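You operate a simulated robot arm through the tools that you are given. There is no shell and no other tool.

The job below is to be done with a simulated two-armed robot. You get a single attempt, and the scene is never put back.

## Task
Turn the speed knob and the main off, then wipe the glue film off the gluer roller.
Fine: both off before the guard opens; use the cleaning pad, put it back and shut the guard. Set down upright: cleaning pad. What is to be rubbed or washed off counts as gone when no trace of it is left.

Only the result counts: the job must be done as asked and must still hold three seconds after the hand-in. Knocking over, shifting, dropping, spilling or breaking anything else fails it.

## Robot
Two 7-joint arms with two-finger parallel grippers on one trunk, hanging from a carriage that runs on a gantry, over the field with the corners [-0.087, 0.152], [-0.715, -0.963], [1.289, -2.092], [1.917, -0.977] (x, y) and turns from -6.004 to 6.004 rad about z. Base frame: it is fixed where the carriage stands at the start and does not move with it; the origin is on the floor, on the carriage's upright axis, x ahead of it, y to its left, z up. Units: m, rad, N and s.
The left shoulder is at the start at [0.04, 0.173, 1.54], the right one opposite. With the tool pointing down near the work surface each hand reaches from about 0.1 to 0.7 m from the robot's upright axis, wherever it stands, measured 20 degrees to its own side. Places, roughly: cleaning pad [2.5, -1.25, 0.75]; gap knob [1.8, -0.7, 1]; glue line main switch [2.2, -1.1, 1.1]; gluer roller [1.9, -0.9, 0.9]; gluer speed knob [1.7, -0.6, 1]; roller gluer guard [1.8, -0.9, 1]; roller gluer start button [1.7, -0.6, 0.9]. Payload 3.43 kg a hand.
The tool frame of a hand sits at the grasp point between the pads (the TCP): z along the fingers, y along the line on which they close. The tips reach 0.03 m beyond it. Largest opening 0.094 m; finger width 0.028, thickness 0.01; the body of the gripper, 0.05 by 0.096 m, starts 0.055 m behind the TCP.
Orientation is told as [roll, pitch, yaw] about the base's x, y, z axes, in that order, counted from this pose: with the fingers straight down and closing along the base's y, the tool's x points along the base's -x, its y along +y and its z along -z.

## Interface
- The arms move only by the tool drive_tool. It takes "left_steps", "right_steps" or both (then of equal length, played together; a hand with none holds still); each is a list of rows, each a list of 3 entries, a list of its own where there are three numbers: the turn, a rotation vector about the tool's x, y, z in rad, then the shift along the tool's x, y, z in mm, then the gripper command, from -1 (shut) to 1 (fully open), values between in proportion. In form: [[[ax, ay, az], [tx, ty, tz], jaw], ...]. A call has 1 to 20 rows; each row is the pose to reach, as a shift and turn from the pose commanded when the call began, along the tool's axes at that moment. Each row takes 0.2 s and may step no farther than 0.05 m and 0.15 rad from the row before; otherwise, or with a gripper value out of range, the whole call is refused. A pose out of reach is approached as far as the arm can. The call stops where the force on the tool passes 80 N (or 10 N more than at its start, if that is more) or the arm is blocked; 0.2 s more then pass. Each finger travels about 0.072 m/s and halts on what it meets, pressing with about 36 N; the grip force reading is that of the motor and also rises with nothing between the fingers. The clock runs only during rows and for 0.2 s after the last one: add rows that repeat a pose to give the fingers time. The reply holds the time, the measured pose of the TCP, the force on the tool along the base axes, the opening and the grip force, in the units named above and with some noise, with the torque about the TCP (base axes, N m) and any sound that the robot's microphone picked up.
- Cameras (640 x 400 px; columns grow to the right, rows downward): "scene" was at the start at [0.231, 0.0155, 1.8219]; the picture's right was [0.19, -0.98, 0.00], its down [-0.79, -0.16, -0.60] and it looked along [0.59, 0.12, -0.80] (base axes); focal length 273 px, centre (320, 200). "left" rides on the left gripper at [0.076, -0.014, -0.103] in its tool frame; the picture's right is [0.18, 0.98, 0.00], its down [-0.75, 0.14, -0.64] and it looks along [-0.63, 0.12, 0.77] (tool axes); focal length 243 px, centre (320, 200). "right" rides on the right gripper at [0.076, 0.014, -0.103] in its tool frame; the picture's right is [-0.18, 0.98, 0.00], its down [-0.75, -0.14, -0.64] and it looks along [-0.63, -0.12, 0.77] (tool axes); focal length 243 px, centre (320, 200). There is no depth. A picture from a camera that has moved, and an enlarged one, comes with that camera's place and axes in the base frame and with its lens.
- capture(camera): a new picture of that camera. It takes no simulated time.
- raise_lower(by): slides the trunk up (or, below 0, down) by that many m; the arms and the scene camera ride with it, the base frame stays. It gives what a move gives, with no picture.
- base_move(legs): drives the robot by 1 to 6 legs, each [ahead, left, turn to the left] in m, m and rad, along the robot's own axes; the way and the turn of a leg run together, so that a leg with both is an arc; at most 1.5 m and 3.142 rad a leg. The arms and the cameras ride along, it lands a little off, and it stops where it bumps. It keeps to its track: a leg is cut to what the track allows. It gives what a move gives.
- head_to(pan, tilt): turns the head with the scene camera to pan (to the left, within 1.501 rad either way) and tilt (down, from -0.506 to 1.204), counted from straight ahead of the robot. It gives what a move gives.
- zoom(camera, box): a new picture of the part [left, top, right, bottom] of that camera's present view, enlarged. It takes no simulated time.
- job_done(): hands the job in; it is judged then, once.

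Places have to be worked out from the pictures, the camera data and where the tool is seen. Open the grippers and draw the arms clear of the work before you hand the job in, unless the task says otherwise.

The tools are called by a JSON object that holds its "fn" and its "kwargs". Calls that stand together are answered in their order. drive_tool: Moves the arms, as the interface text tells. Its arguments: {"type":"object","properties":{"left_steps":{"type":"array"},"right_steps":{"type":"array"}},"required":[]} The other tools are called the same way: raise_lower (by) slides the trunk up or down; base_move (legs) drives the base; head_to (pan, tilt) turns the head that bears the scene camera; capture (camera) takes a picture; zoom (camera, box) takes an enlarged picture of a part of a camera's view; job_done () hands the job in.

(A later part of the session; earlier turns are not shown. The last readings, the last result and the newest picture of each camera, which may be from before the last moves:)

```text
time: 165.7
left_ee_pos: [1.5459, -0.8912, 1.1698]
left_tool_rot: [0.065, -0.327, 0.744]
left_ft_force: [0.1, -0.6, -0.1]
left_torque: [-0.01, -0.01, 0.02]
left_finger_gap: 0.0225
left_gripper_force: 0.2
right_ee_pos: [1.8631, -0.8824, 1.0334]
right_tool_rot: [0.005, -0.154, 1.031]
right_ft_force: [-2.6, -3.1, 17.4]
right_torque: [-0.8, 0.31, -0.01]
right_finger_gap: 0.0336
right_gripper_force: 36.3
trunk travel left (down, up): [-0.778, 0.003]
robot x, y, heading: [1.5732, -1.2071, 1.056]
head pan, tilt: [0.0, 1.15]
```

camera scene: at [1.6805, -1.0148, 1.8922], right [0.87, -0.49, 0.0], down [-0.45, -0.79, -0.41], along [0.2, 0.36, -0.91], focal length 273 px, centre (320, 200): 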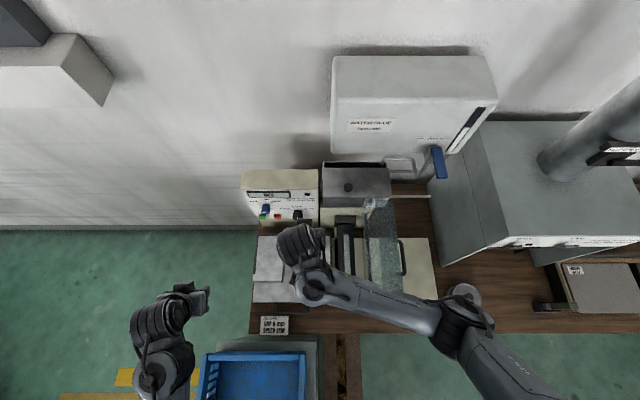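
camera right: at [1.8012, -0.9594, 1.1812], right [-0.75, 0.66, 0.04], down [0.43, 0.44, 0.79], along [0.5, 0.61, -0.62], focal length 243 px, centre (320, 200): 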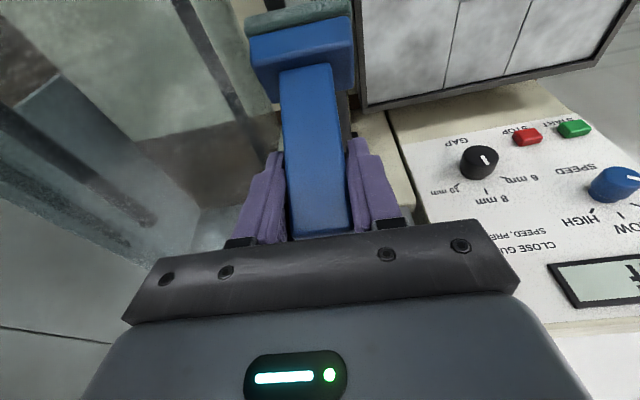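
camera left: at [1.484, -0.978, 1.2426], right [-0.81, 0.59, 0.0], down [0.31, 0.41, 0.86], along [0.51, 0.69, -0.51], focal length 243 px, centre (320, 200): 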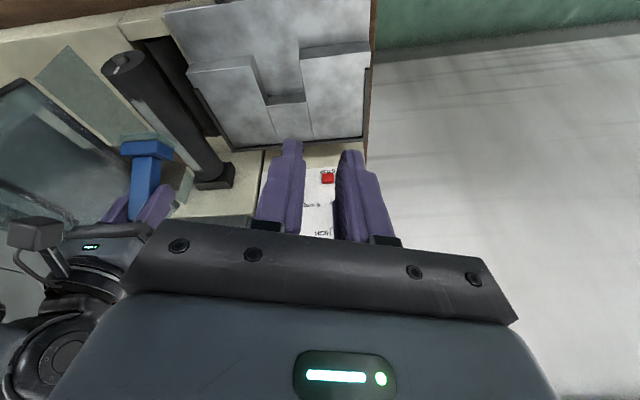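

I check the pad's attitude on the roller with a close zoom.

{"fn": "zoom", "kwargs": {"camera": "left", "box": [120, 80, 220, 180]}}

{"fn": "zoom", "kwargs": {"camera": "right", "box": [220, 0, 380, 120]}}

```text
4.00 times, centred on (170, 130) of left
camera zoom: at [1.4843, -0.9779, 1.2427], right [-0.81, 0.59, 0.0], down [0.3, 0.41, 0.86], along [0.51, 0.69, -0.51], focal length 970 px, centre (920, 480)
```

zoom: 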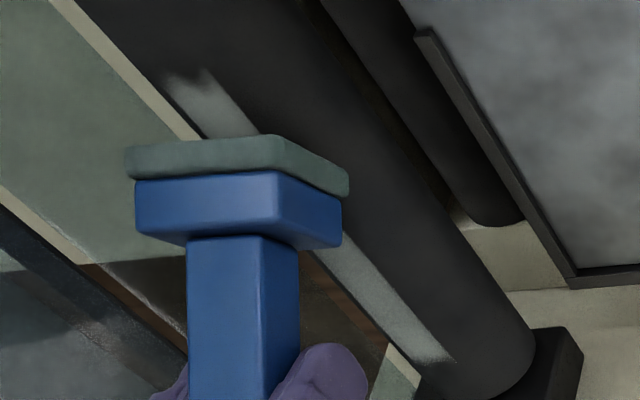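

```text
3.33 times, centred on (300, 60) of right
camera zoom: at [1.8036, -0.9524, 1.1223], right [-0.75, 0.66, 0.03], down [0.46, 0.48, 0.75], along [0.48, 0.58, -0.66], focal length 809 px, centre (387, 667)
```

zoom: 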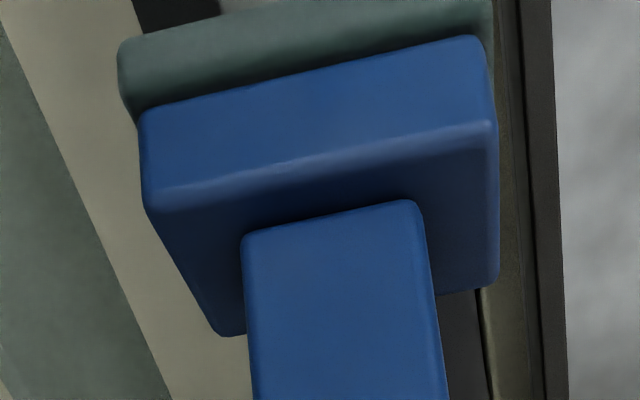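

The zoom shows the pad is actually tilted ~0.43 rad with its wall-side edge down — I had corrected the wrong way. I lift, rotate the tool −0.43 rad about y, and re-check.

{"fn": "drive_tool", "kwargs": {"right_steps": [[[0, 0, 0], [-3, 0, -20], -1], [[0, -0.08, 0], [-5, 0, -35], -1], [[0, -0.18, 0], [-5, 0, -35], -1], [[0, -0.28, 0], [-5, 0, -35], -1], [[0, -0.36, 0], [-5, 0, -35], -1], [[0, -0.43, 0], [-5, 0, -35], -1], [[0, -0.43, 0], [-5, 0, -35], -1]]}}

{"fn": "zoom", "kwargs": {"camera": "left", "box": [90, 60, 230, 220]}}

```text
time: 167.3
left_ee_pos: [1.5464, -0.8912, 1.1697]
left_tool_rot: [0.066, -0.328, 0.743]
left_ft_force: [0.1, -0.5, 0.1]
left_torque: [0.01, 0.02, 0.02]
left_finger_gap: 0.0227
left_gripper_force: 0.0
right_ee_pos: [1.8634, -0.8819, 1.0689]
right_tool_rot: [0.006, -0.583, 1.028]
right_ft_force: [-0.3, 0.0, 0.3]
right_torque: [0.02, -0.01, 0.02]
right_finger_gap: 0.0336
right_gripper_force: 36.2
trunk travel left (down, up): [-0.778, 0.003]
robot x, y, heading: [1.5701, -1.2056, 1.058]
head pan, tilt: [0.0, 1.15]
```

```text
2.50 times, centred on (160, 140) of left
camera zoom: at [1.484, -0.978, 1.2426], right [-0.81, 0.59, 0.0], down [0.31, 0.41, 0.86], along [0.51, 0.69, -0.51], focal length 606 px, centre (720, 350)
```

zoom: 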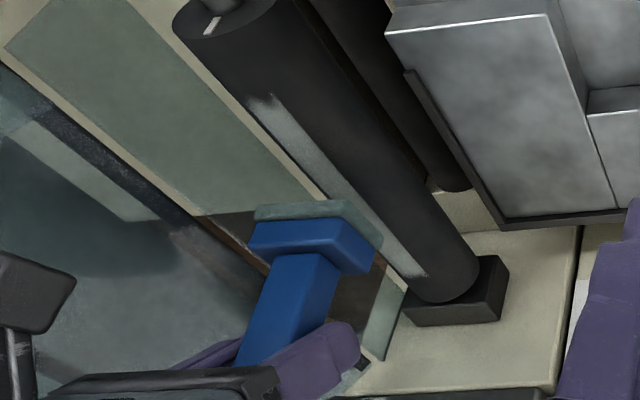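

Nearly level now; a further −0.1 rad and then down to contact.

{"fn": "drive_tool", "kwargs": {"right_steps": [[[0, -0.05, 0], [0, 0, 0], -1], [[0, -0.1, 0], [0, 0, 0], -1], [[0, -0.1, 0], [3.5, 0, 4.2], -1], [[0, -0.1, 0], [7, 0, 8.3], -1], [[0, -0.1, 0], [9.6, 0, 11.6], -1], [[0, -0.1, 0], [10.9, 0, 13.3], -1]]}}

```text
time: 168.7
left_ee_pos: [1.5457, -0.8929, 1.1704]
left_tool_rot: [0.067, -0.329, 0.743]
left_ft_force: [-0.5, 0.6, 0.2]
left_torque: [0.01, -0.04, -0.01]
left_finger_gap: 0.0225
left_gripper_force: 0.0
right_ee_pos: [1.862, -0.8849, 1.0507]
right_tool_rot: [0.005, -0.682, 1.028]
right_ft_force: [0.4, 0.3, -1.0]
right_torque: [0.0, -0.02, -0.01]
right_finger_gap: 0.0334
right_gripper_force: 35.6
trunk travel left (down, up): [-0.778, 0.003]
robot x, y, heading: [1.5762, -1.208, 1.05]
head pan, tilt: [0.0, 1.15]
```

Continue down in 2 mm steps with the new tool tilt.

{"fn": "drive_tool", "kwargs": {"right_steps": [[[0, 0, 0], [1.3, 0, 1.6], -1], [[0, 0, 0], [2.5, 0, 3.1], -1], [[0, 0, 0], [3.8, 0, 4.7], -1]]}}

```text
time: 169.5
left_ee_pos: [1.5457, -0.8928, 1.1698]
left_tool_rot: [0.066, -0.329, 0.743]
left_ft_force: [0.1, 0.2, -0.1]
left_torque: [0.0, 0.0, 0.0]
left_finger_gap: 0.0227
left_gripper_force: 0.0
right_ee_pos: [1.8609, -0.8847, 1.0446]
right_tool_rot: [0.004, -0.683, 1.027]
right_ft_force: [-0.1, 0.0, -1.1]
right_torque: [0.01, 0.04, -0.02]
right_finger_gap: 0.0335
right_gripper_force: 35.9
trunk travel left (down, up): [-0.778, 0.003]
robot x, y, heading: [1.5736, -1.2074, 1.062]
head pan, tilt: [0.0, 1.15]
```

Not touching yet at 1.0446; a few more 1.5 mm steps.

{"fn": "drive_tool", "kwargs": {"right_steps": [[[0, 0, 0], [0.95, 0, 1.2], -1], [[0, 0, 0], [1.9, 0, 2.4], -1], [[0, 0, 0], [2.8, 0, 3.5], -1]]}}

{"fn": "zoom", "kwargs": {"camera": "left", "box": [90, 60, 230, 220]}}

```text
time: 170.3
left_ee_pos: [1.5466, -0.8917, 1.1715]
left_tool_rot: [0.067, -0.327, 0.745]
left_ft_force: [0.4, -0.5, -0.4]
left_torque: [0.06, -0.01, 0.01]
left_finger_gap: 0.0223
left_gripper_force: 0.0
right_ee_pos: [1.8623, -0.8841, 1.0402]
right_tool_rot: [0.006, -0.681, 1.028]
right_ft_force: [-0.2, -0.8, -1.4]
right_torque: [0.0, 0.02, -0.01]
right_finger_gap: 0.0336
right_gripper_force: 35.4
trunk travel left (down, up): [-0.778, 0.003]
robot x, y, heading: [1.5755, -1.2045, 1.05]
head pan, tilt: [0.0, 1.15]
```

```text
2.50 times, centred on (160, 140) of left
camera zoom: at [1.484, -0.978, 1.2426], right [-0.81, 0.59, 0.0], down [0.31, 0.41, 0.86], along [0.51, 0.69, -0.51], focal length 606 px, centre (720, 350)
```

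zoom: 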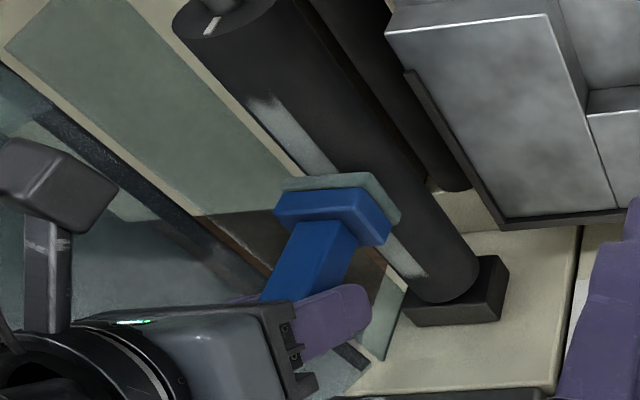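

The pad now looks level on the roller line. I continue down until contact.

{"fn": "drive_tool", "kwargs": {"right_steps": [[[0, 0, 0], [0.95, 0, 1.2], -1], [[0, 0, 0], [1.9, 0, 2.4], -1], [[0, 0, 0], [2.8, 0, 3.5], -1]]}}

```text
time: 171.1
left_ee_pos: [1.5473, -0.8901, 1.1713]
left_tool_rot: [0.065, -0.328, 0.744]
left_ft_force: [0.1, -1.0, 0.1]
left_torque: [-0.05, 0.04, 0.0]
left_finger_gap: 0.0225
left_gripper_force: 0.0
right_ee_pos: [1.8621, -0.8839, 1.0386]
right_tool_rot: [0.008, -0.684, 1.027]
right_ft_force: [-1.6, -3.6, 17.5]
right_torque: [-0.93, 0.35, -0.02]
right_finger_gap: 0.0339
right_gripper_force: 35.8
trunk travel left (down, up): [-0.778, 0.003]
robot x, y, heading: [1.5745, -1.2008, 1.058]
head pan, tilt: [0.0, 1.15]
```

Contact at 17 N. I stroke 25 mm toward the operator side, then read the load.

{"fn": "drive_tool", "kwargs": {"right_steps": [[[0, 0, 0], [3.9, 0, -3.2], -1], [[0, 0, 0], [7.8, 0, -6.3], -1], [[0, 0, 0], [11.6, 0, -9.5], -1], [[0, 0, 0], [15.5, 0, -12.6], -1], [[0, 0, 0], [19.4, 0, -15.8], -1]]}}

{"fn": "zoom", "kwargs": {"camera": "left", "box": [90, 40, 230, 200]}}

```text
time: 172.3
left_ee_pos: [1.5476, -0.8896, 1.172]
left_tool_rot: [0.068, -0.33, 0.744]
left_ft_force: [-0.2, -0.3, 0.4]
left_torque: [0.03, 0.01, -0.07]
left_finger_gap: 0.0227
left_gripper_force: 0.1
right_ee_pos: [1.8507, -0.9018, 1.0383]
right_tool_rot: [0.007, -0.688, 1.026]
right_ft_force: [4.3, 7.8, 15.5]
right_torque: [0.42, -0.38, 0.03]
right_finger_gap: 0.0338
right_gripper_force: 35.7
trunk travel left (down, up): [-0.778, 0.003]
robot x, y, heading: [1.5743, -1.2077, 1.058]
head pan, tilt: [0.0, 1.15]
```

```text
2.50 times, centred on (160, 120) of left
camera zoom: at [1.4853, -0.9762, 1.243], right [-0.81, 0.59, 0.0], down [0.3, 0.41, 0.86], along [0.51, 0.69, -0.51], focal length 606 px, centre (720, 400)
```

zoom: 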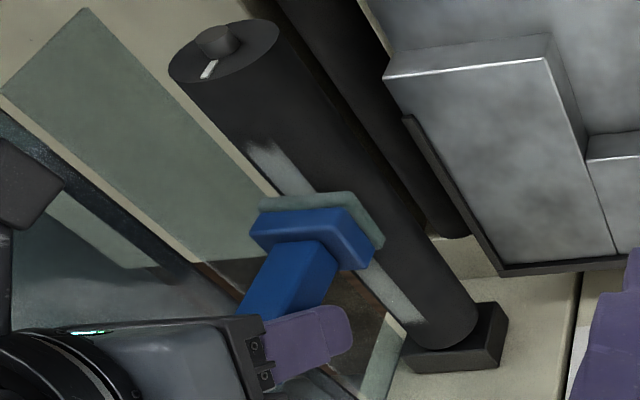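

Contact is steady at ~16 N with real friction. I do several back-and-forth strokes of 40 mm here and then check whether the film thins.

{"fn": "drive_tool", "kwargs": {"right_steps": [[[0, 0, 0], [-7.8, 0, 6.3], -1], [[0, 0, 0], [-15.5, 0, 12.6], -1], [[0, 0, 0], [-23.3, 0, 18.9], -1], [[0, 0, 0], [-31, 0, 25.2], -1], [[0, 0, 0], [-23.3, 0, 18.9], -1], [[0, 0, 0], [-15.5, 0, 12.6], -1], [[0, 0, 0], [-7.8, 0, 6.3], -1], [[0, 0, 0], [0, 0, 0], -1], [[0, 0, 0], [-7.8, 0, 6.3], -1], [[0, 0, 0], [-15.5, 0, 12.6], -1], [[0, 0, 0], [-23.3, 0, 18.9], -1], [[0, 0, 0], [-31, 0, 25.2], -1], [[0, 0, 0], [-23.3, 0, 18.9], -1], [[0, 0, 0], [-15.5, 0, 12.6], -1], [[0, 0, 0], [-7.8, 0, 6.3], -1], [[0, 0, 0], [0, 0, 0], -1]]}}

{"fn": "zoom", "kwargs": {"camera": "left", "box": [90, 40, 230, 200]}}

```text
time: 175.7
left_ee_pos: [1.5451, -0.8917, 1.1711]
left_tool_rot: [0.066, -0.327, 0.745]
left_ft_force: [-0.1, 0.1, -0.1]
left_torque: [0.01, 0.01, 0.0]
left_finger_gap: 0.0226
left_gripper_force: 0.0
right_ee_pos: [1.8483, -0.9059, 1.0351]
right_tool_rot: [0.006, -0.683, 1.028]
right_ft_force: [0.9, -0.2, -1.2]
right_torque: [0.01, -0.01, 0.03]
right_finger_gap: 0.0337
right_gripper_force: 36.4
trunk travel left (down, up): [-0.778, 0.003]
robot x, y, heading: [1.5746, -1.2058, 1.056]
head pan, tilt: [0.0, 1.15]
```

```text
2.50 times, centred on (160, 120) of left
camera zoom: at [1.484, -0.9781, 1.2426], right [-0.81, 0.59, 0.0], down [0.31, 0.41, 0.86], along [0.51, 0.69, -0.51], focal length 606 px, centre (720, 400)
```

zoom: 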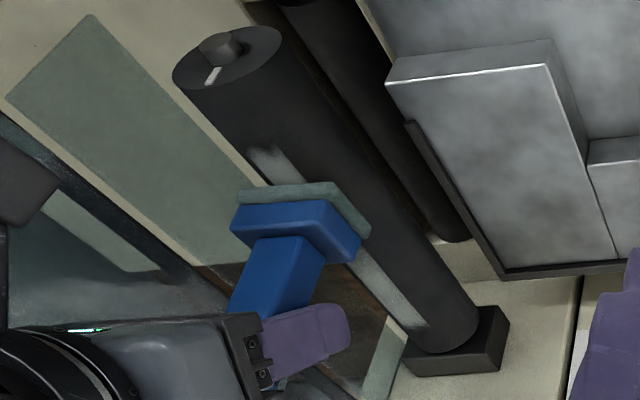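

Contact was lost again after the strokes. I lift the pad away toward the right-out side to get an unobstructed look at the film from the head camera.

{"fn": "drive_tool", "kwargs": {"right_steps": [[[0, 0, 0], [-12, 0, -16], -1], [[0, 0, 0], [-31, 0, -39], -1], [[0, 0, 0], [-50, 0, -62], -1], [[0, 0, 0], [-69, 0, -85], -1], [[0, 0, 0], [-88, 0, -109], -1], [[0, 0, 0], [-101, 0, -124], -1], [[0, 0, 0], [-80, 20, -141], -1], [[0, 0, 0], [-60, 45, -157], -1], [[0, 0, 0], [-45, 70, -170], -1], [[0, 0, 0], [-45, 95, -170], -1]]}}

{"fn": "capture", "kwargs": {"camera": "scene"}}

{"fn": "zoom", "kwargs": {"camera": "scene", "box": [320, 200, 400, 300]}}

```text
time: 178.1
left_ee_pos: [1.5458, -0.8913, 1.1699]
left_tool_rot: [0.069, -0.328, 0.743]
left_ft_force: [0.7, -0.4, 0.9]
left_torque: [0.02, -0.05, -0.01]
left_finger_gap: 0.0226
left_gripper_force: 0.1
right_ee_pos: [1.761, -0.941, 1.1754]
right_tool_rot: [-0.143, -0.697, 1.165]
right_ft_force: [0.2, 0.0, -0.9]
right_torque: [0.04, 0.01, 0.0]
right_finger_gap: 0.0334
right_gripper_force: 35.7
trunk travel left (down, up): [-0.778, 0.003]
robot x, y, heading: [1.5745, -1.2052, 1.05]
head pan, tilt: [0.0, 1.15]
stopped in row 10 (right hand): the arm was blocked; the commanded pose is now the measured one
```

```text
taken
camera scene: at [1.6806, -1.0148, 1.8922], right [0.87, -0.49, 0.0], down [-0.45, -0.79, -0.41], along [0.2, 0.36, -0.91], focal length 273 px, centre (320, 200)
```

scene: 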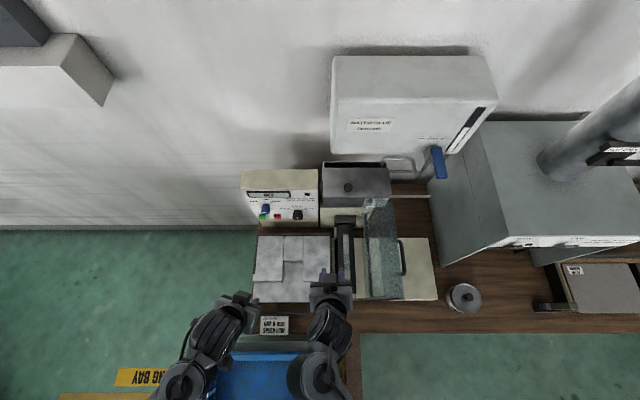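

```text
4.00 times, centred on (360, 250) of scene
camera zoom: at [1.6806, -1.0148, 1.8922], right [0.87, -0.49, 0.0], down [-0.45, -0.79, -0.41], along [0.2, 0.36, -0.91], focal length 1091 px, centre (160, 0)
```

zoom: 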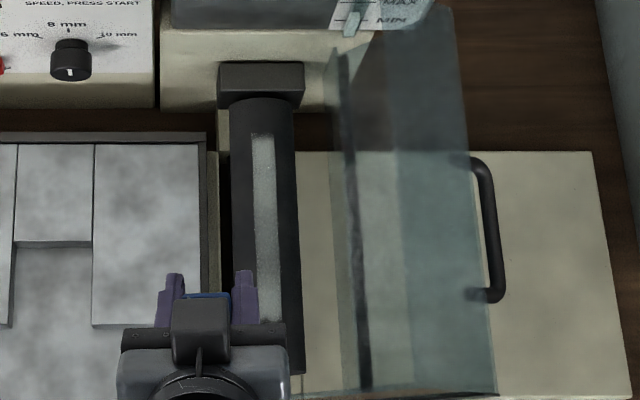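

The two arms came too close there. I move the left hand away to the left and the right hand a bit back up, then zoom strongly onto the film.

{"fn": "drive_tool", "kwargs": {"left_steps": [[[0, 0, 0], [0, 15, 0], -0.52], [[0, 0, 0], [0, 35, 0], -0.52], [[0, 0, 0], [0, 60, 0], -0.52], [[0, 0, 0], [0, 90, 0], -0.52], [[0, 0, 0], [0, 120, 0], -0.52], [[0, 0, 0], [0, 140, 0], -0.52]]}}

{"fn": "zoom", "kwargs": {"camera": "scene", "box": [335, 225, 375, 275]}}

{"fn": "capture", "kwargs": {"camera": "right"}}

```text
time: 179.2
left_ee_pos: [1.4296, -0.7897, 1.184]
left_tool_rot: [0.224, -0.252, 0.603]
left_ft_force: [-0.4, 0.1, -0.6]
left_torque: [0.03, -0.01, -0.01]
left_finger_gap: 0.0224
left_gripper_force: 0.0
right_ee_pos: [1.7593, -0.9405, 1.1753]
right_tool_rot: [-0.142, -0.697, 1.168]
right_ft_force: [-0.7, -0.7, -1.2]
right_torque: [0.02, 0.0, 0.0]
right_finger_gap: 0.0335
right_gripper_force: 36.3
trunk travel left (down, up): [-0.778, 0.003]
robot x, y, heading: [1.5722, -1.2091, 1.056]
head pan, tilt: [0.0, 1.15]
stopped in row 5 (left hand): the arm was blocked; the commanded pose is now the measured one
```

```text
8.00 times, centred on (355, 250) of scene
camera zoom: at [1.6804, -1.0149, 1.8921], right [0.87, -0.49, 0.0], down [-0.45, -0.79, -0.41], along [0.2, 0.35, -0.91], focal length 2182 px, centre (40, -200)
```

zoom: 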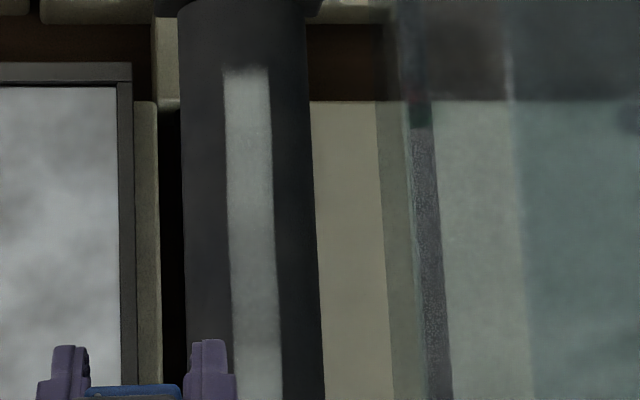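

```text
taken
camera right: at [1.686, -1.042, 1.2023], right [-0.8, 0.59, 0.01], down [0.11, 0.13, 0.99], along [0.58, 0.79, -0.16], focal length 243 px, centre (320, 200)
```

right: 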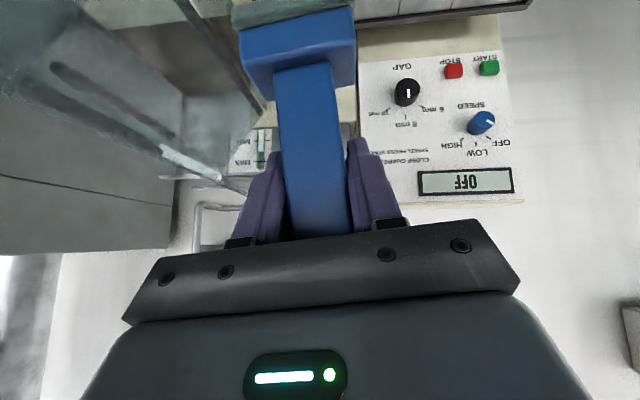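

The strong zoom is informative: the film is visibly dimmer in the middle where I rubbed and bright at both ends, so rubbing works gradually over the full width and simply needs more passes. I bring the pad back over the roller, straightening the wrist.

{"fn": "drive_tool", "kwargs": {"right_steps": [[[-0.003, 0.012, 0.024], [-9, -8, 9], -1], [[-0.006, 0.025, 0.048], [-18, -16, 18], -1], [[-0.009, 0.037, 0.071], [-27, -24, 27], -1], [[-0.012, 0.05, 0.095], [-37, -32, 36], -1], [[-0.016, 0.062, 0.119], [-46, -40, 45], -1], [[-0.019, 0.075, 0.143], [-55, -48, 53], -1], [[-0.022, 0.087, 0.166], [-64, -56, 62], -1], [[-0.025, 0.1, 0.19], [-73, -65, 71], -1], [[-0.025, 0.1, 0.19], [-73, -65, 71], -1]]}}

{"fn": "capture", "kwargs": {"camera": "right"}}

```text
time: 181.4
left_ee_pos: [1.429, -0.7906, 1.1839]
left_tool_rot: [0.222, -0.255, 0.604]
left_ft_force: [0.0, -0.2, -0.8]
left_torque: [0.01, 0.03, -0.01]
left_finger_gap: 0.0226
left_gripper_force: 0.0
right_ee_pos: [1.8933, -0.9067, 1.1591]
right_tool_rot: [-0.081, -0.604, 1.01]
right_ft_force: [-0.4, -0.1, -0.3]
right_torque: [0.01, 0.01, -0.01]
right_finger_gap: 0.0336
right_gripper_force: 35.7
trunk travel left (down, up): [-0.778, 0.003]
robot x, y, heading: [1.5721, -1.2076, 1.058]
head pan, tilt: [0.0, 1.15]
stopped in row 9 (right hand): the arm was blocked; the commanded pose is now the measured one
```

```text
taken
camera right: at [1.8099, -0.9956, 1.1989], right [-0.72, 0.69, 0.04], down [0.21, 0.17, 0.96], along [0.66, 0.71, -0.26], focal length 243 px, centre (320, 200)
```

right: 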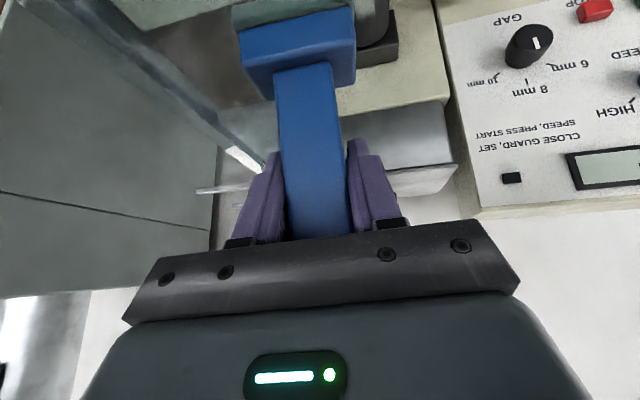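

The arm reports a block again. I look at the whole scene to find the contact.

{"fn": "capture", "kwargs": {"camera": "scene"}}

{"fn": "zoom", "kwargs": {"camera": "scene", "box": [280, 180, 480, 340]}}

{"fn": "capture", "kwargs": {"camera": "left"}}

```text
taken
camera scene: at [1.6803, -1.0147, 1.8922], right [0.87, -0.49, 0.0], down [-0.45, -0.79, -0.41], along [0.2, 0.36, -0.91], focal length 273 px, centre (320, 200)
```

scene: 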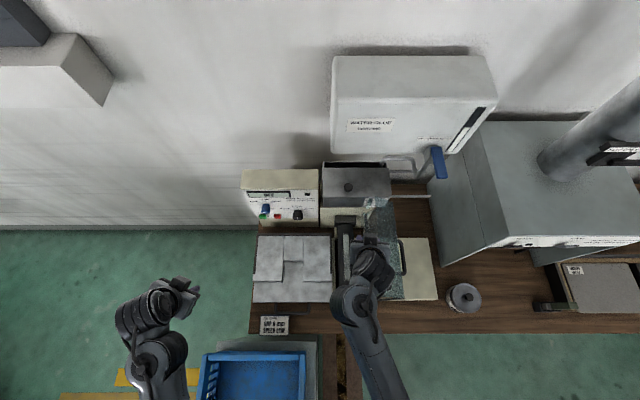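

```text
2.50 times, centred on (380, 260) of scene
camera zoom: at [1.6803, -1.0147, 1.8922], right [0.87, -0.49, 0.0], down [-0.45, -0.79, -0.41], along [0.2, 0.36, -0.91], focal length 682 px, centre (170, 50)
```

zoom: 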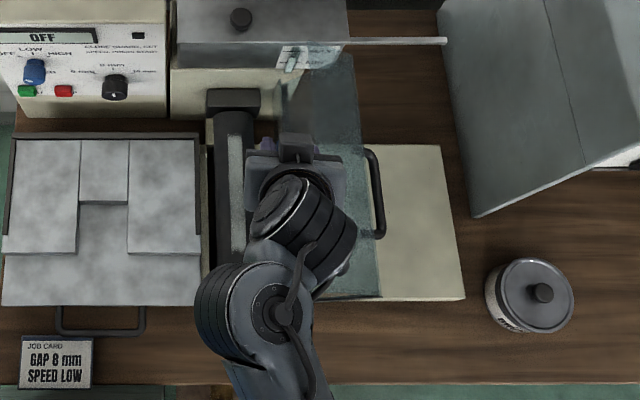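

```text
taken
camera left: at [1.3701, -0.8759, 1.2592], right [-0.74, 0.66, 0.16], down [0.47, 0.32, 0.82], along [0.49, 0.68, -0.54], focal length 243 px, centre (320, 200)
```

left: 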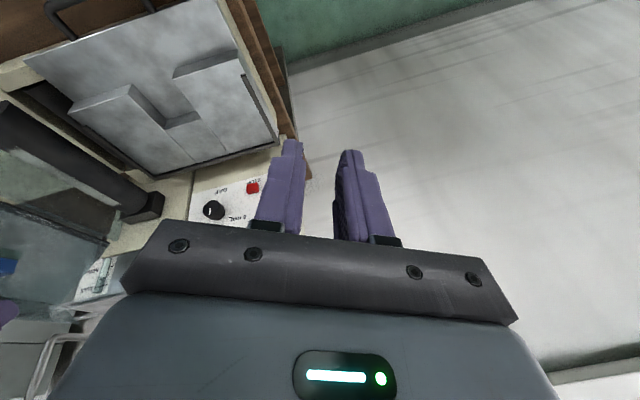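

The hand sits over the guard plate at along≈0.28 — too far right. I lift it 8 cm first and then shift it left over the roller.

{"fn": "drive_tool", "kwargs": {"right_steps": [[[0, 0, 0], [-9, 0, -12], -1], [[0, 0, 0], [-18, 0, -25], -1], [[0, 0, 0], [-30, 0, -41], -1], [[0, 0, 0], [-45, 0, -62], -1], [[0, 0, 0], [-45, 10, -62], -1], [[0, 0, 0], [-45, 22, -62], -1], [[0, 0, 0], [-45, 34, -62], -1], [[0, 0, 0], [-45, 34, -62], -1]]}}

{"fn": "zoom", "kwargs": {"camera": "scene", "box": [280, 180, 480, 340]}}

```text
time: 182.6
left_ee_pos: [1.4264, -0.7899, 1.1839]
left_tool_rot: [0.225, -0.252, 0.602]
left_ft_force: [0.0, -0.2, -0.6]
left_torque: [0.0, 0.0, -0.02]
left_finger_gap: 0.0227
left_gripper_force: 0.1
right_ee_pos: [1.9231, -0.9315, 1.2137]
right_tool_rot: [-0.257, -0.583, 1.141]
right_ft_force: [-12.6, 7.0, -4.5]
right_torque: [0.63, 1.01, -0.21]
right_finger_gap: 0.0405
right_gripper_force: 36.8
trunk travel left (down, up): [-0.778, 0.003]
robot x, y, heading: [1.571, -1.2032, 1.058]
head pan, tilt: [0.0, 1.15]
stopped in row 5 (right hand): the arm was blocked; the commanded pose is now the measured one
```

```text
2.50 times, centred on (380, 260) of scene
camera zoom: at [1.6791, -1.0141, 1.8925], right [0.87, -0.49, 0.0], down [-0.45, -0.79, -0.41], along [0.2, 0.36, -0.91], focal length 682 px, centre (170, 50)
```

zoom: 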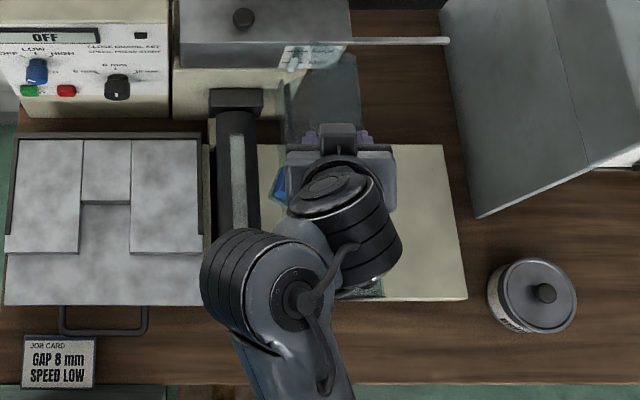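

The pad is pressing against the guard plate and the arm is in an awkward configuration. I move purely upward first, in small steps, to free it.

{"fn": "drive_tool", "kwargs": {"right_steps": [[[0, 0, 0], [-5.5, -2.1, -8.1], -1], [[0, 0, 0], [-11, -4.2, -16.2], -1], [[0, 0, 0], [-16.5, -6.4, -24.2], -1], [[0, 0, 0], [-22, -8.5, -32.3], -1], [[0, 0, 0], [-27.5, -10.6, -40.4], -1], [[0, 0, 0], [-33, -12.7, -48.4], -1]]}}

{"fn": "zoom", "kwargs": {"camera": "scene", "box": [280, 180, 480, 340]}}

{"fn": "capture", "kwargs": {"camera": "right"}}

```text
time: 183.4
left_ee_pos: [1.4277, -0.7903, 1.1841]
left_tool_rot: [0.224, -0.253, 0.602]
left_ft_force: [-0.4, -0.1, -1.0]
left_torque: [0.01, 0.0, -0.03]
left_finger_gap: 0.0225
left_gripper_force: 0.0
right_ee_pos: [1.9689, -0.9649, 1.2289]
right_tool_rot: [-0.457, -0.544, 1.279]
right_ft_force: [-0.9, -0.2, 0.3]
right_torque: [0.01, -0.01, 0.02]
right_finger_gap: 0.0
right_gripper_force: 32.8
trunk travel left (down, up): [-0.778, 0.003]
robot x, y, heading: [1.5721, -1.2042, 1.059]
head pan, tilt: [0.0, 1.15]
stopped in row 4 (right hand): the arm was blocked; the commanded pose is now the measured one
```

```text
2.50 times, centred on (380, 260) of scene
camera zoom: at [1.6803, -1.0147, 1.8922], right [0.87, -0.49, 0.0], down [-0.45, -0.79, -0.41], along [0.2, 0.36, -0.91], focal length 682 px, centre (170, 50)
```

zoom: 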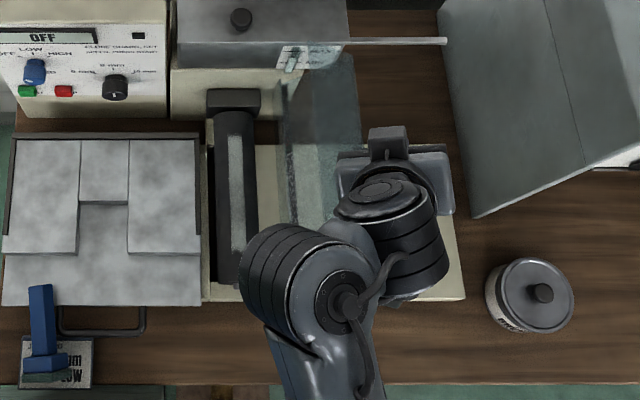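

```text
taken
camera right: at [1.8809, -1.0542, 1.2633], right [-0.73, 0.62, -0.28], down [-0.06, 0.35, 0.94], along [0.68, 0.7, -0.22], focal length 243 px, centre (320, 200)
```

right: 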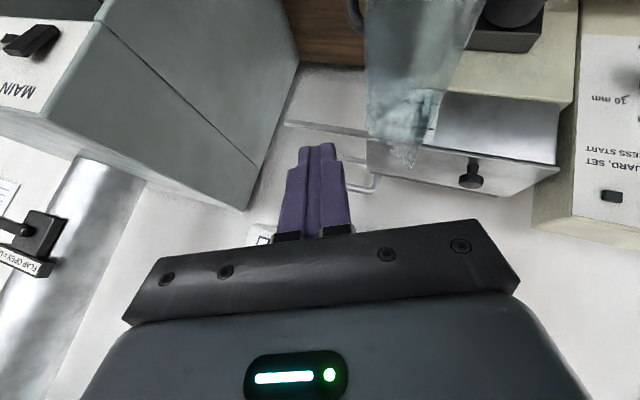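

The pad slipped out of the grip and is now near the job card. I let a moment pass and look at where it settles.

{"fn": "drive_tool", "kwargs": {"right_steps": [[[0, 0, 0], [0, 0, 0], -1], [[0, 0, 0], [0, 0, 0], -1], [[0, 0, 0], [0, 0, 0], -1]]}}

{"fn": "capture", "kwargs": {"camera": "scene"}}

{"fn": "zoom", "kwargs": {"camera": "scene", "box": [200, 260, 360, 400]}}

```text
time: 184.2
left_ee_pos: [1.4292, -0.7895, 1.1839]
left_tool_rot: [0.223, -0.253, 0.602]
left_ft_force: [-0.4, -0.9, 0.3]
left_torque: [0.02, -0.03, 0.01]
left_finger_gap: 0.0225
left_gripper_force: 0.0
right_ee_pos: [1.9677, -0.9657, 1.2295]
right_tool_rot: [-0.457, -0.545, 1.278]
right_ft_force: [-0.4, 1.1, 0.4]
right_torque: [0.04, 0.05, 0.01]
right_finger_gap: 0.0
right_gripper_force: 33.0
trunk travel left (down, up): [-0.778, 0.003]
robot x, y, heading: [1.5763, -1.2087, 1.055]
head pan, tilt: [0.0, 1.15]
```

```text
taken
camera scene: at [1.6803, -1.0147, 1.8922], right [0.87, -0.49, 0.0], down [-0.45, -0.79, -0.41], along [0.2, 0.36, -0.91], focal length 273 px, centre (320, 200)
```

scene: 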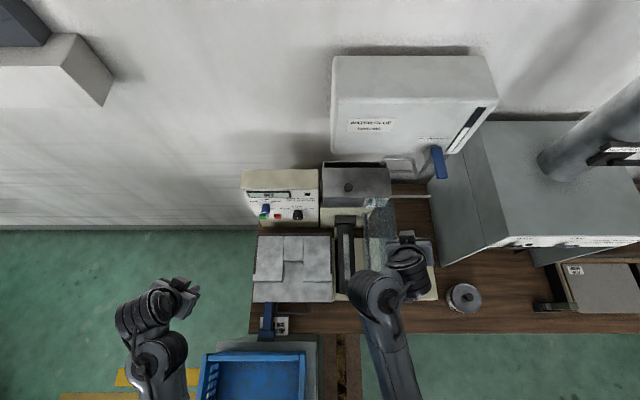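

```text
2.86 times, centred on (280, 330) of scene
camera zoom: at [1.6803, -1.0147, 1.8922], right [0.87, -0.49, 0.0], down [-0.45, -0.79, -0.41], along [0.2, 0.36, -0.91], focal length 779 px, centre (434, -171)
```

zoom: 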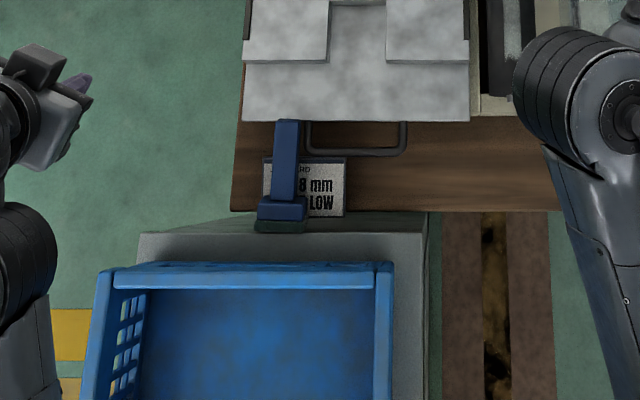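

The pad ended lying on its side on the bench by the job card. I first untangle the right arm: lift and move it to the right and back while straightening the wrist.

{"fn": "drive_tool", "kwargs": {"right_steps": [[[-0.04, 0, 0.02], [8, -16, -8], -0.5], [[-0.08, 0, 0.05], [18, -34, -17], -0.2], [[-0.13, 0, 0.07], [28, -53, -26], 0], [[-0.17, 0, 0.1], [38, -72, -35], 0], [[-0.21, 0, 0.12], [48, -90, -44], 0], [[-0.25, 0, 0.15], [58, -110, -54], 0], [[-0.3, 0, 0.17], [68, -128, -63], 0], [[-0.335, -0.011, 0.195], [77, -146, -71], 0], [[-0.335, -0.011, 0.195], [77, -146, -71], 0]]}}

{"fn": "capture", "kwargs": {"camera": "scene"}}

```text
time: 185.3
left_ee_pos: [1.4284, -0.7891, 1.1843]
left_tool_rot: [0.225, -0.252, 0.603]
left_ft_force: [-0.2, 0.4, -0.8]
left_torque: [-0.01, -0.01, 0.01]
left_finger_gap: 0.0224
left_gripper_force: 0.0
right_ee_pos: [2.0387, -1.0707, 1.2725]
right_tool_rot: [-0.422, -0.538, 1.319]
right_ft_force: [0.8, 0.5, -0.4]
right_torque: [0.0, -0.03, -0.05]
right_finger_gap: 0.047
right_gripper_force: 0.0
right hand out of reach, approached as far as the arm can: row 5
trunk travel left (down, up): [-0.778, 0.003]
robot x, y, heading: [1.5728, -1.2084, 1.057]
head pan, tilt: [0.0, 1.15]
stopped in row 5 (right hand): the arm was blocked; the commanded pose is now the measured one
```

```text
taken
camera scene: at [1.6801, -1.0148, 1.8922], right [0.87, -0.49, 0.0], down [-0.45, -0.79, -0.41], along [0.2, 0.36, -0.91], focal length 273 px, centre (320, 200)
```

scene: 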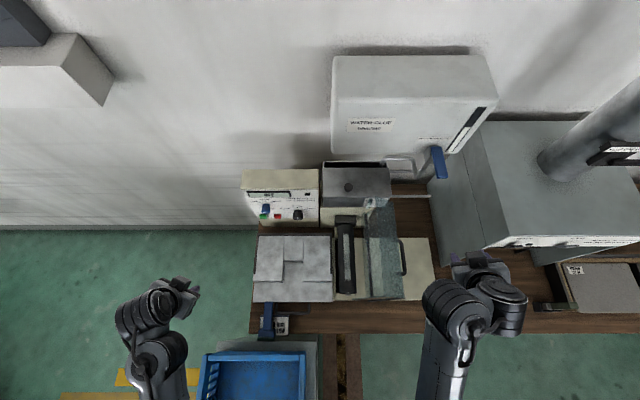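

The wrist can't straighten at this spot. I try turning toward a more natural leaning orientation while drawing the hand back and up.

{"fn": "drive_tool", "kwargs": {"right_steps": [[[-0.03, -0.03, 0.03], [3, -1, -7], 0], [[-0.07, -0.07, 0.07], [7, -3, -15], 0], [[-0.11, -0.12, 0.12], [12, -4, -24], 0], [[-0.15, -0.16, 0.16], [16, -5, -32], 0], [[-0.19, -0.2, 0.2], [20, -7, -40], 0], [[-0.23, -0.24, 0.24], [24, -8, -48], 0], [[-0.248, -0.261, 0.264], [26, -9, -51], 0], [[-0.248, -0.261, 0.264], [26, -9, -51], 0]]}}

{"fn": "capture", "kwargs": {"camera": "scene"}}

```text
time: 186.4
left_ee_pos: [1.429, -0.7902, 1.1848]
left_tool_rot: [0.223, -0.251, 0.601]
left_ft_force: [-0.7, 0.5, -0.2]
left_torque: [-0.03, 0.02, -0.05]
left_finger_gap: 0.0227
left_gripper_force: 0.1
right_ee_pos: [2.091, -1.1151, 1.3157]
right_tool_rot: [-0.387, -0.678, 1.335]
right_ft_force: [-0.3, -0.1, 0.2]
right_torque: [0.03, -0.03, 0.0]
right_finger_gap: 0.0469
right_gripper_force: 0.1
right hand out of reach, approached as far as the arm can: row 2, 3, 4, 5
trunk travel left (down, up): [-0.778, 0.003]
robot x, y, heading: [1.5729, -1.2089, 1.055]
head pan, tilt: [0.0, 1.15]
stopped in row 5 (right hand): the arm was blocked; the commanded pose is now the measured one
```

```text
taken
camera scene: at [1.6801, -1.0149, 1.8921], right [0.87, -0.49, 0.0], down [-0.45, -0.79, -0.41], along [0.2, 0.36, -0.91], focal length 273 px, centre (320, 200)
```

scene: 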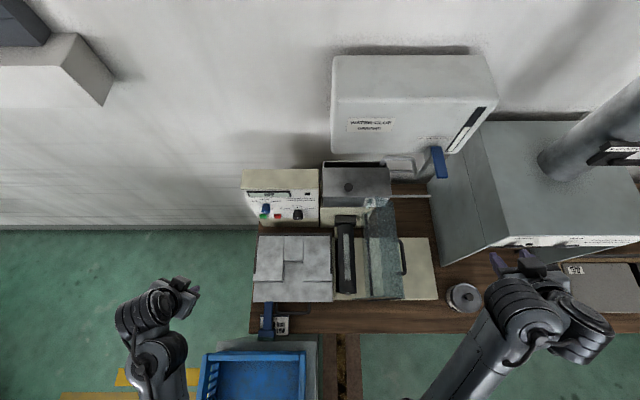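

I move the hand to free space over the aisle (right and outwards) without rotating, to let the elbow unfold.

{"fn": "drive_tool", "kwargs": {"right_steps": [[[0, 0, 0], [9, -7, -3], 0], [[0, 0, 0], [22, -17, -7], 0], [[0, 0, 0], [37, -29, -12], 0], [[0, 0, 0], [53, -41, -17], 0], [[0, 0, 0], [68, -53, -22], 0], [[0, 0, 0], [83, -65, -27], 0], [[0, 0, 0], [98, -77, -32], 0]]}}

{"fn": "capture", "kwargs": {"camera": "scene"}}

```text
time: 188.0
left_ee_pos: [1.4278, -0.7899, 1.1847]
left_tool_rot: [0.222, -0.253, 0.603]
left_ft_force: [0.2, -0.6, 0.4]
left_torque: [0.02, -0.01, 0.01]
left_finger_gap: 0.0224
left_gripper_force: 0.0
right_ee_pos: [2.1273, -1.2442, 1.3038]
right_tool_rot: [-0.416, -0.66, 1.352]
right_ft_force: [0.5, 0.2, -0.9]
right_torque: [0.0, -0.01, 0.01]
right_finger_gap: 0.0471
right_gripper_force: 0.1
trunk travel left (down, up): [-0.778, 0.003]
robot x, y, heading: [1.5734, -1.2061, 1.054]
head pan, tilt: [0.0, 1.15]
```

```text
taken
camera scene: at [1.6803, -1.0147, 1.8922], right [0.87, -0.49, 0.0], down [-0.45, -0.79, -0.41], along [0.2, 0.36, -0.91], focal length 273 px, centre (320, 200)
```

scene: 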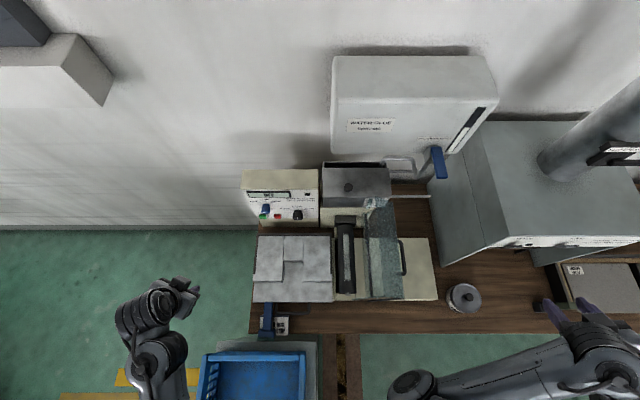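

No block there. Now I straighten the wrist roll and yaw in place.

{"fn": "drive_tool", "kwargs": {"right_steps": [[[-0.02, 0.01, 0.05], [0, 0, 0], 0], [[-0.04, 0.02, 0.1], [0, 0, 0], 0], [[-0.06, 0.03, 0.15], [0, 0, 0], 0], [[-0.08, 0.043, 0.2], [0, 0, 0], 0], [[-0.1, 0.053, 0.25], [0, 0, 0], 0], [[-0.118, 0.064, 0.3], [0, 0, 0], 0], [[-0.134, 0.074, 0.348], [0, 0, 0], 0], [[-0.134, 0.074, 0.348], [0, 0, 0], 0]]}}

{"fn": "capture", "kwargs": {"camera": "scene"}}

```text
time: 189.8
left_ee_pos: [1.4292, -0.7905, 1.1855]
left_tool_rot: [0.223, -0.252, 0.604]
left_ft_force: [0.2, 0.8, 0.3]
left_torque: [0.0, -0.03, 0.01]
left_finger_gap: 0.0226
left_gripper_force: 0.0
right_ee_pos: [2.1232, -1.2381, 1.2991]
right_tool_rot: [0.037, -0.665, 0.878]
right_ft_force: [0.5, -0.2, -0.1]
right_torque: [0.0, -0.01, 0.02]
right_finger_gap: 0.0467
right_gripper_force: 0.0
trunk travel left (down, up): [-0.778, 0.003]
robot x, y, heading: [1.5698, -1.2089, 1.058]
head pan, tilt: [0.0, 1.15]
```

```text
taken
camera scene: at [1.6804, -1.0148, 1.8922], right [0.87, -0.49, 0.0], down [-0.45, -0.79, -0.41], along [0.2, 0.36, -0.91], focal length 273 px, centre (320, 200)
```

scene: 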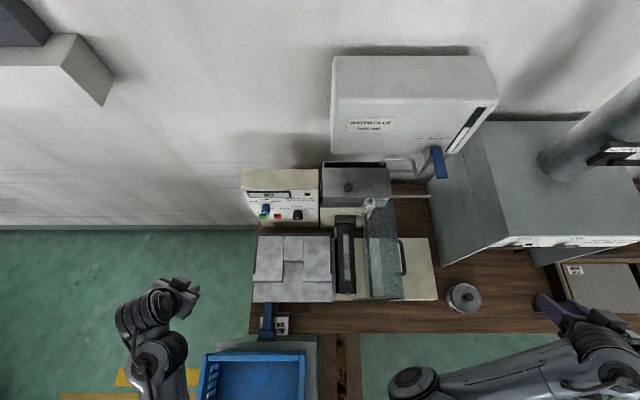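

The right arm is back in a natural posture. New plan: the left arm (coming from the guard-free side) will do the wiping. I tuck the right hand high and close first.

{"fn": "drive_tool", "kwargs": {"right_steps": [[[-0.01, -0.02, -0.013], [-12, 30, -1], -0.5], [[-0.02, -0.04, -0.026], [-24, 65, -2], -0.5], [[-0.03, -0.06, -0.039], [-37, 100, -4], -1], [[-0.04, -0.08, -0.052], [-49, 137, -5], -1], [[-0.05, -0.1, -0.065], [-62, 174, -6], -1], [[-0.06, -0.12, -0.078], [-74, 210, -8], -1], [[-0.07, -0.14, -0.091], [-87, 245, -9], -1], [[-0.08, -0.17, -0.105], [-99, 280, -10], -1], [[-0.093, -0.19, -0.118], [-112, 315, -12], -1], [[-0.093, -0.19, -0.118], [-112, 315, -12], -1]]}}

{"fn": "capture", "kwargs": {"camera": "scene"}}

```text
time: 190.5
left_ee_pos: [1.4295, -0.7897, 1.1839]
left_tool_rot: [0.223, -0.254, 0.602]
left_ft_force: [0.4, 0.1, 1.0]
left_torque: [0.01, 0.03, -0.02]
left_finger_gap: 0.0227
left_gripper_force: 0.1
right_ee_pos: [2.1346, -1.2022, 1.3451]
right_tool_rot: [-0.155, -0.743, 1.023]
right_ft_force: [-0.1, 0.5, -0.8]
right_torque: [-0.03, 0.04, 0.01]
right_finger_gap: 0.0
right_gripper_force: 12.9
right hand out of reach, approached as far as the arm can: row 2, 3
trunk travel left (down, up): [-0.778, 0.003]
robot x, y, heading: [1.5725, -1.2063, 1.056]
head pan, tilt: [0.0, 1.15]
stopped in row 3 (right hand): the arm was blocked; the commanded pose is now the measured one
```

```text
taken
camera scene: at [1.6805, -1.0148, 1.8922], right [0.87, -0.49, 0.0], down [-0.45, -0.79, -0.41], along [0.2, 0.36, -0.91], focal length 273 px, centre (320, 200)
```

scene: 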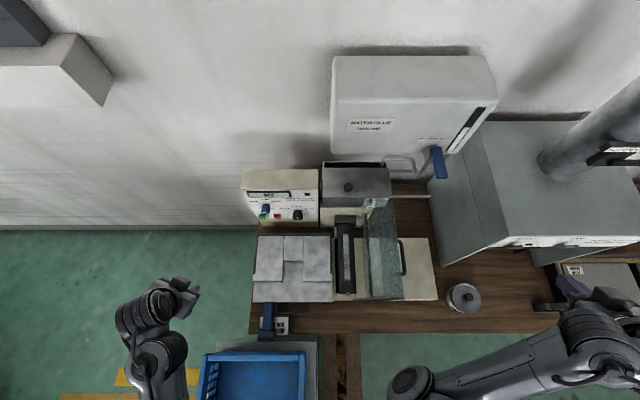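

The right arm won't tuck further but is out of the way. I bring the left hand above the fallen pad to look at it and prepare to pick it up.

{"fn": "drive_tool", "kwargs": {"left_steps": [[[0.01, 0, -0.05], [3, -19, 16], 0], [[0.02, 0, -0.1], [6, -39, 33], 0.2], [[0.03, 0, -0.15], [9, -58, 49], 0.2], [[0.045, 0, -0.2], [12, -78, 66], 0.2], [[0.055, 0, -0.25], [15, -97, 82], 0.2], [[0.065, 0, -0.3], [18, -117, 99], 0.2], [[0.075, 0, -0.35], [21, -136, 115], 0.2], [[0.085, 0, -0.4], [24, -156, 132], 0.2], [[0.095, 0, -0.44], [27, -175, 148], 0.2], [[0.095, 0, -0.44], [27, -175, 148], 0.2]]}}

{"fn": "capture", "kwargs": {"camera": "left"}}

{"fn": "capture", "kwargs": {"camera": "scene"}}

```text
time: 192.7
left_ee_pos: [1.5218, -0.8945, 0.9984]
left_tool_rot: [0.001, -0.305, 1.057]
left_ft_force: [-0.5, 0.5, -0.4]
left_torque: [0.01, 0.0, -0.03]
left_finger_gap: 0.0563
left_gripper_force: 0.0
right_ee_pos: [2.1335, -1.2008, 1.3459]
right_tool_rot: [-0.154, -0.744, 1.022]
right_ft_force: [0.6, -0.2, 0.1]
right_torque: [0.02, 0.01, -0.01]
right_finger_gap: 0.0
right_gripper_force: 32.5
trunk travel left (down, up): [-0.778, 0.003]
robot x, y, heading: [1.5724, -1.2062, 1.06]
head pan, tilt: [0.0, 1.15]
```

```text
taken
camera left: at [1.4842, -0.99, 1.0743], right [-0.94, 0.33, -0.06], down [0.14, 0.53, 0.84], along [0.3, 0.78, -0.54], focal length 243 px, centre (320, 200)
```

left: 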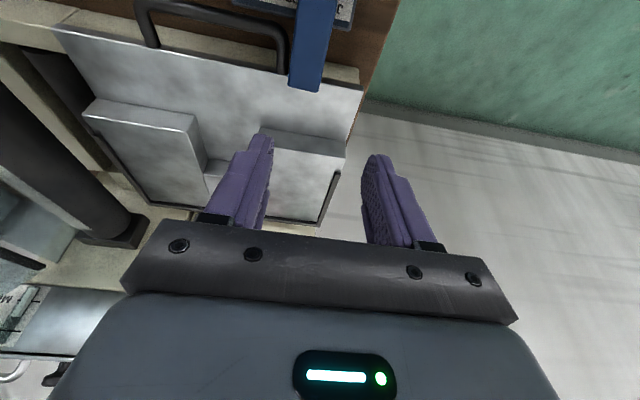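

```text
taken
camera scene: at [1.6805, -1.0148, 1.8922], right [0.87, -0.49, 0.0], down [-0.45, -0.79, -0.41], along [0.2, 0.36, -0.91], focal length 273 px, centre (320, 200)
```

scene: 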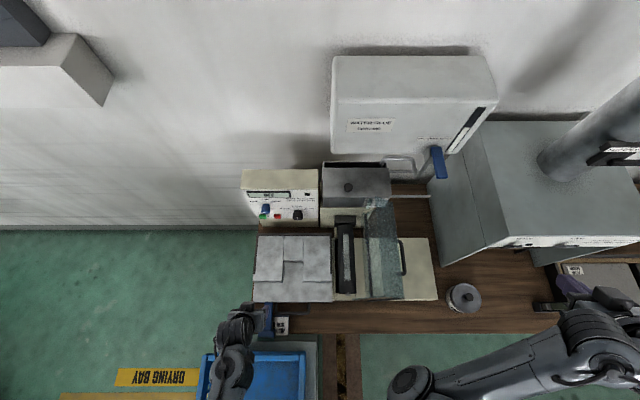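

The pad is leaning, base near the bench edge and handle end resting on the tray front (z≈0.86). I pull the left hand back 7 cm for a proper look.

{"fn": "drive_tool", "kwargs": {"left_steps": [[[0, 0, 0], [15, 0, -5], 0.2], [[0, 0, 0], [35, 0, -11], 0.2], [[0, 0, 0], [55, 0, -17], 0.2], [[0, 0, 0], [67, 0, -21], 0.2], [[0, 0, 0], [67, 0, -21], 0.2]]}}

{"fn": "capture", "kwargs": {"camera": "left"}}

{"fn": "zoom", "kwargs": {"camera": "left", "box": [220, 0, 400, 150]}}

{"fn": "zoom", "kwargs": {"camera": "scene", "box": [230, 290, 310, 350]}}

```text
time: 193.9
left_ee_pos: [1.4881, -0.9546, 0.9989]
left_tool_rot: [0.0, -0.305, 1.058]
left_ft_force: [-0.9, 0.1, 0.2]
left_torque: [0.03, 0.0, 0.02]
left_finger_gap: 0.0564
left_gripper_force: 0.0
right_ee_pos: [2.1342, -1.2011, 1.3443]
right_tool_rot: [-0.155, -0.744, 1.023]
right_ft_force: [-0.4, 0.2, 0.0]
right_torque: [-0.01, 0.01, -0.05]
right_finger_gap: 0.0001
right_gripper_force: 33.1
trunk travel left (down, up): [-0.778, 0.003]
robot x, y, heading: [1.5734, -1.2105, 1.055]
head pan, tilt: [0.0, 1.15]
```

```text
taken
camera left: at [1.4515, -1.051, 1.0746], right [-0.94, 0.33, -0.06], down [0.14, 0.53, 0.84], along [0.3, 0.78, -0.54], focal length 243 px, centre (320, 200)
```

left: 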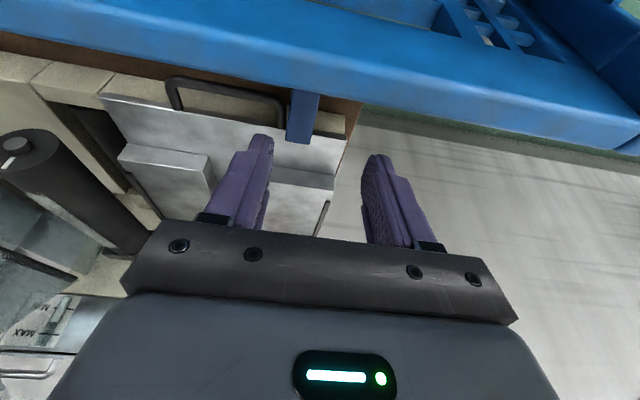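

```text
2.67 times, centred on (310, 75) of left
camera zoom: at [1.4515, -1.051, 1.0746], right [-0.94, 0.33, -0.06], down [0.14, 0.53, 0.84], along [0.3, 0.78, -0.54], focal length 647 px, centre (347, 533)
```

zoom: 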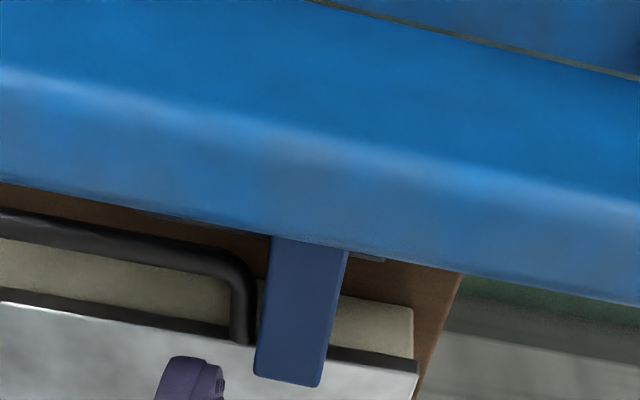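

```text
6.67 times, centred on (270, 320) of scene
camera zoom: at [1.6805, -1.0148, 1.8922], right [0.87, -0.49, 0.0], down [-0.45, -0.79, -0.41], along [0.2, 0.36, -0.91], focal length 1819 px, centre (653, -600)
```

zoom: 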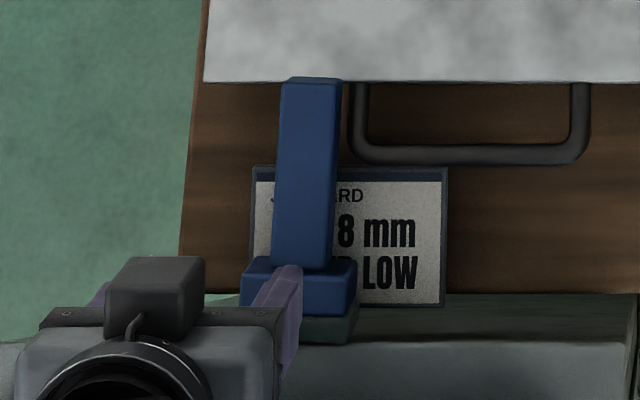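

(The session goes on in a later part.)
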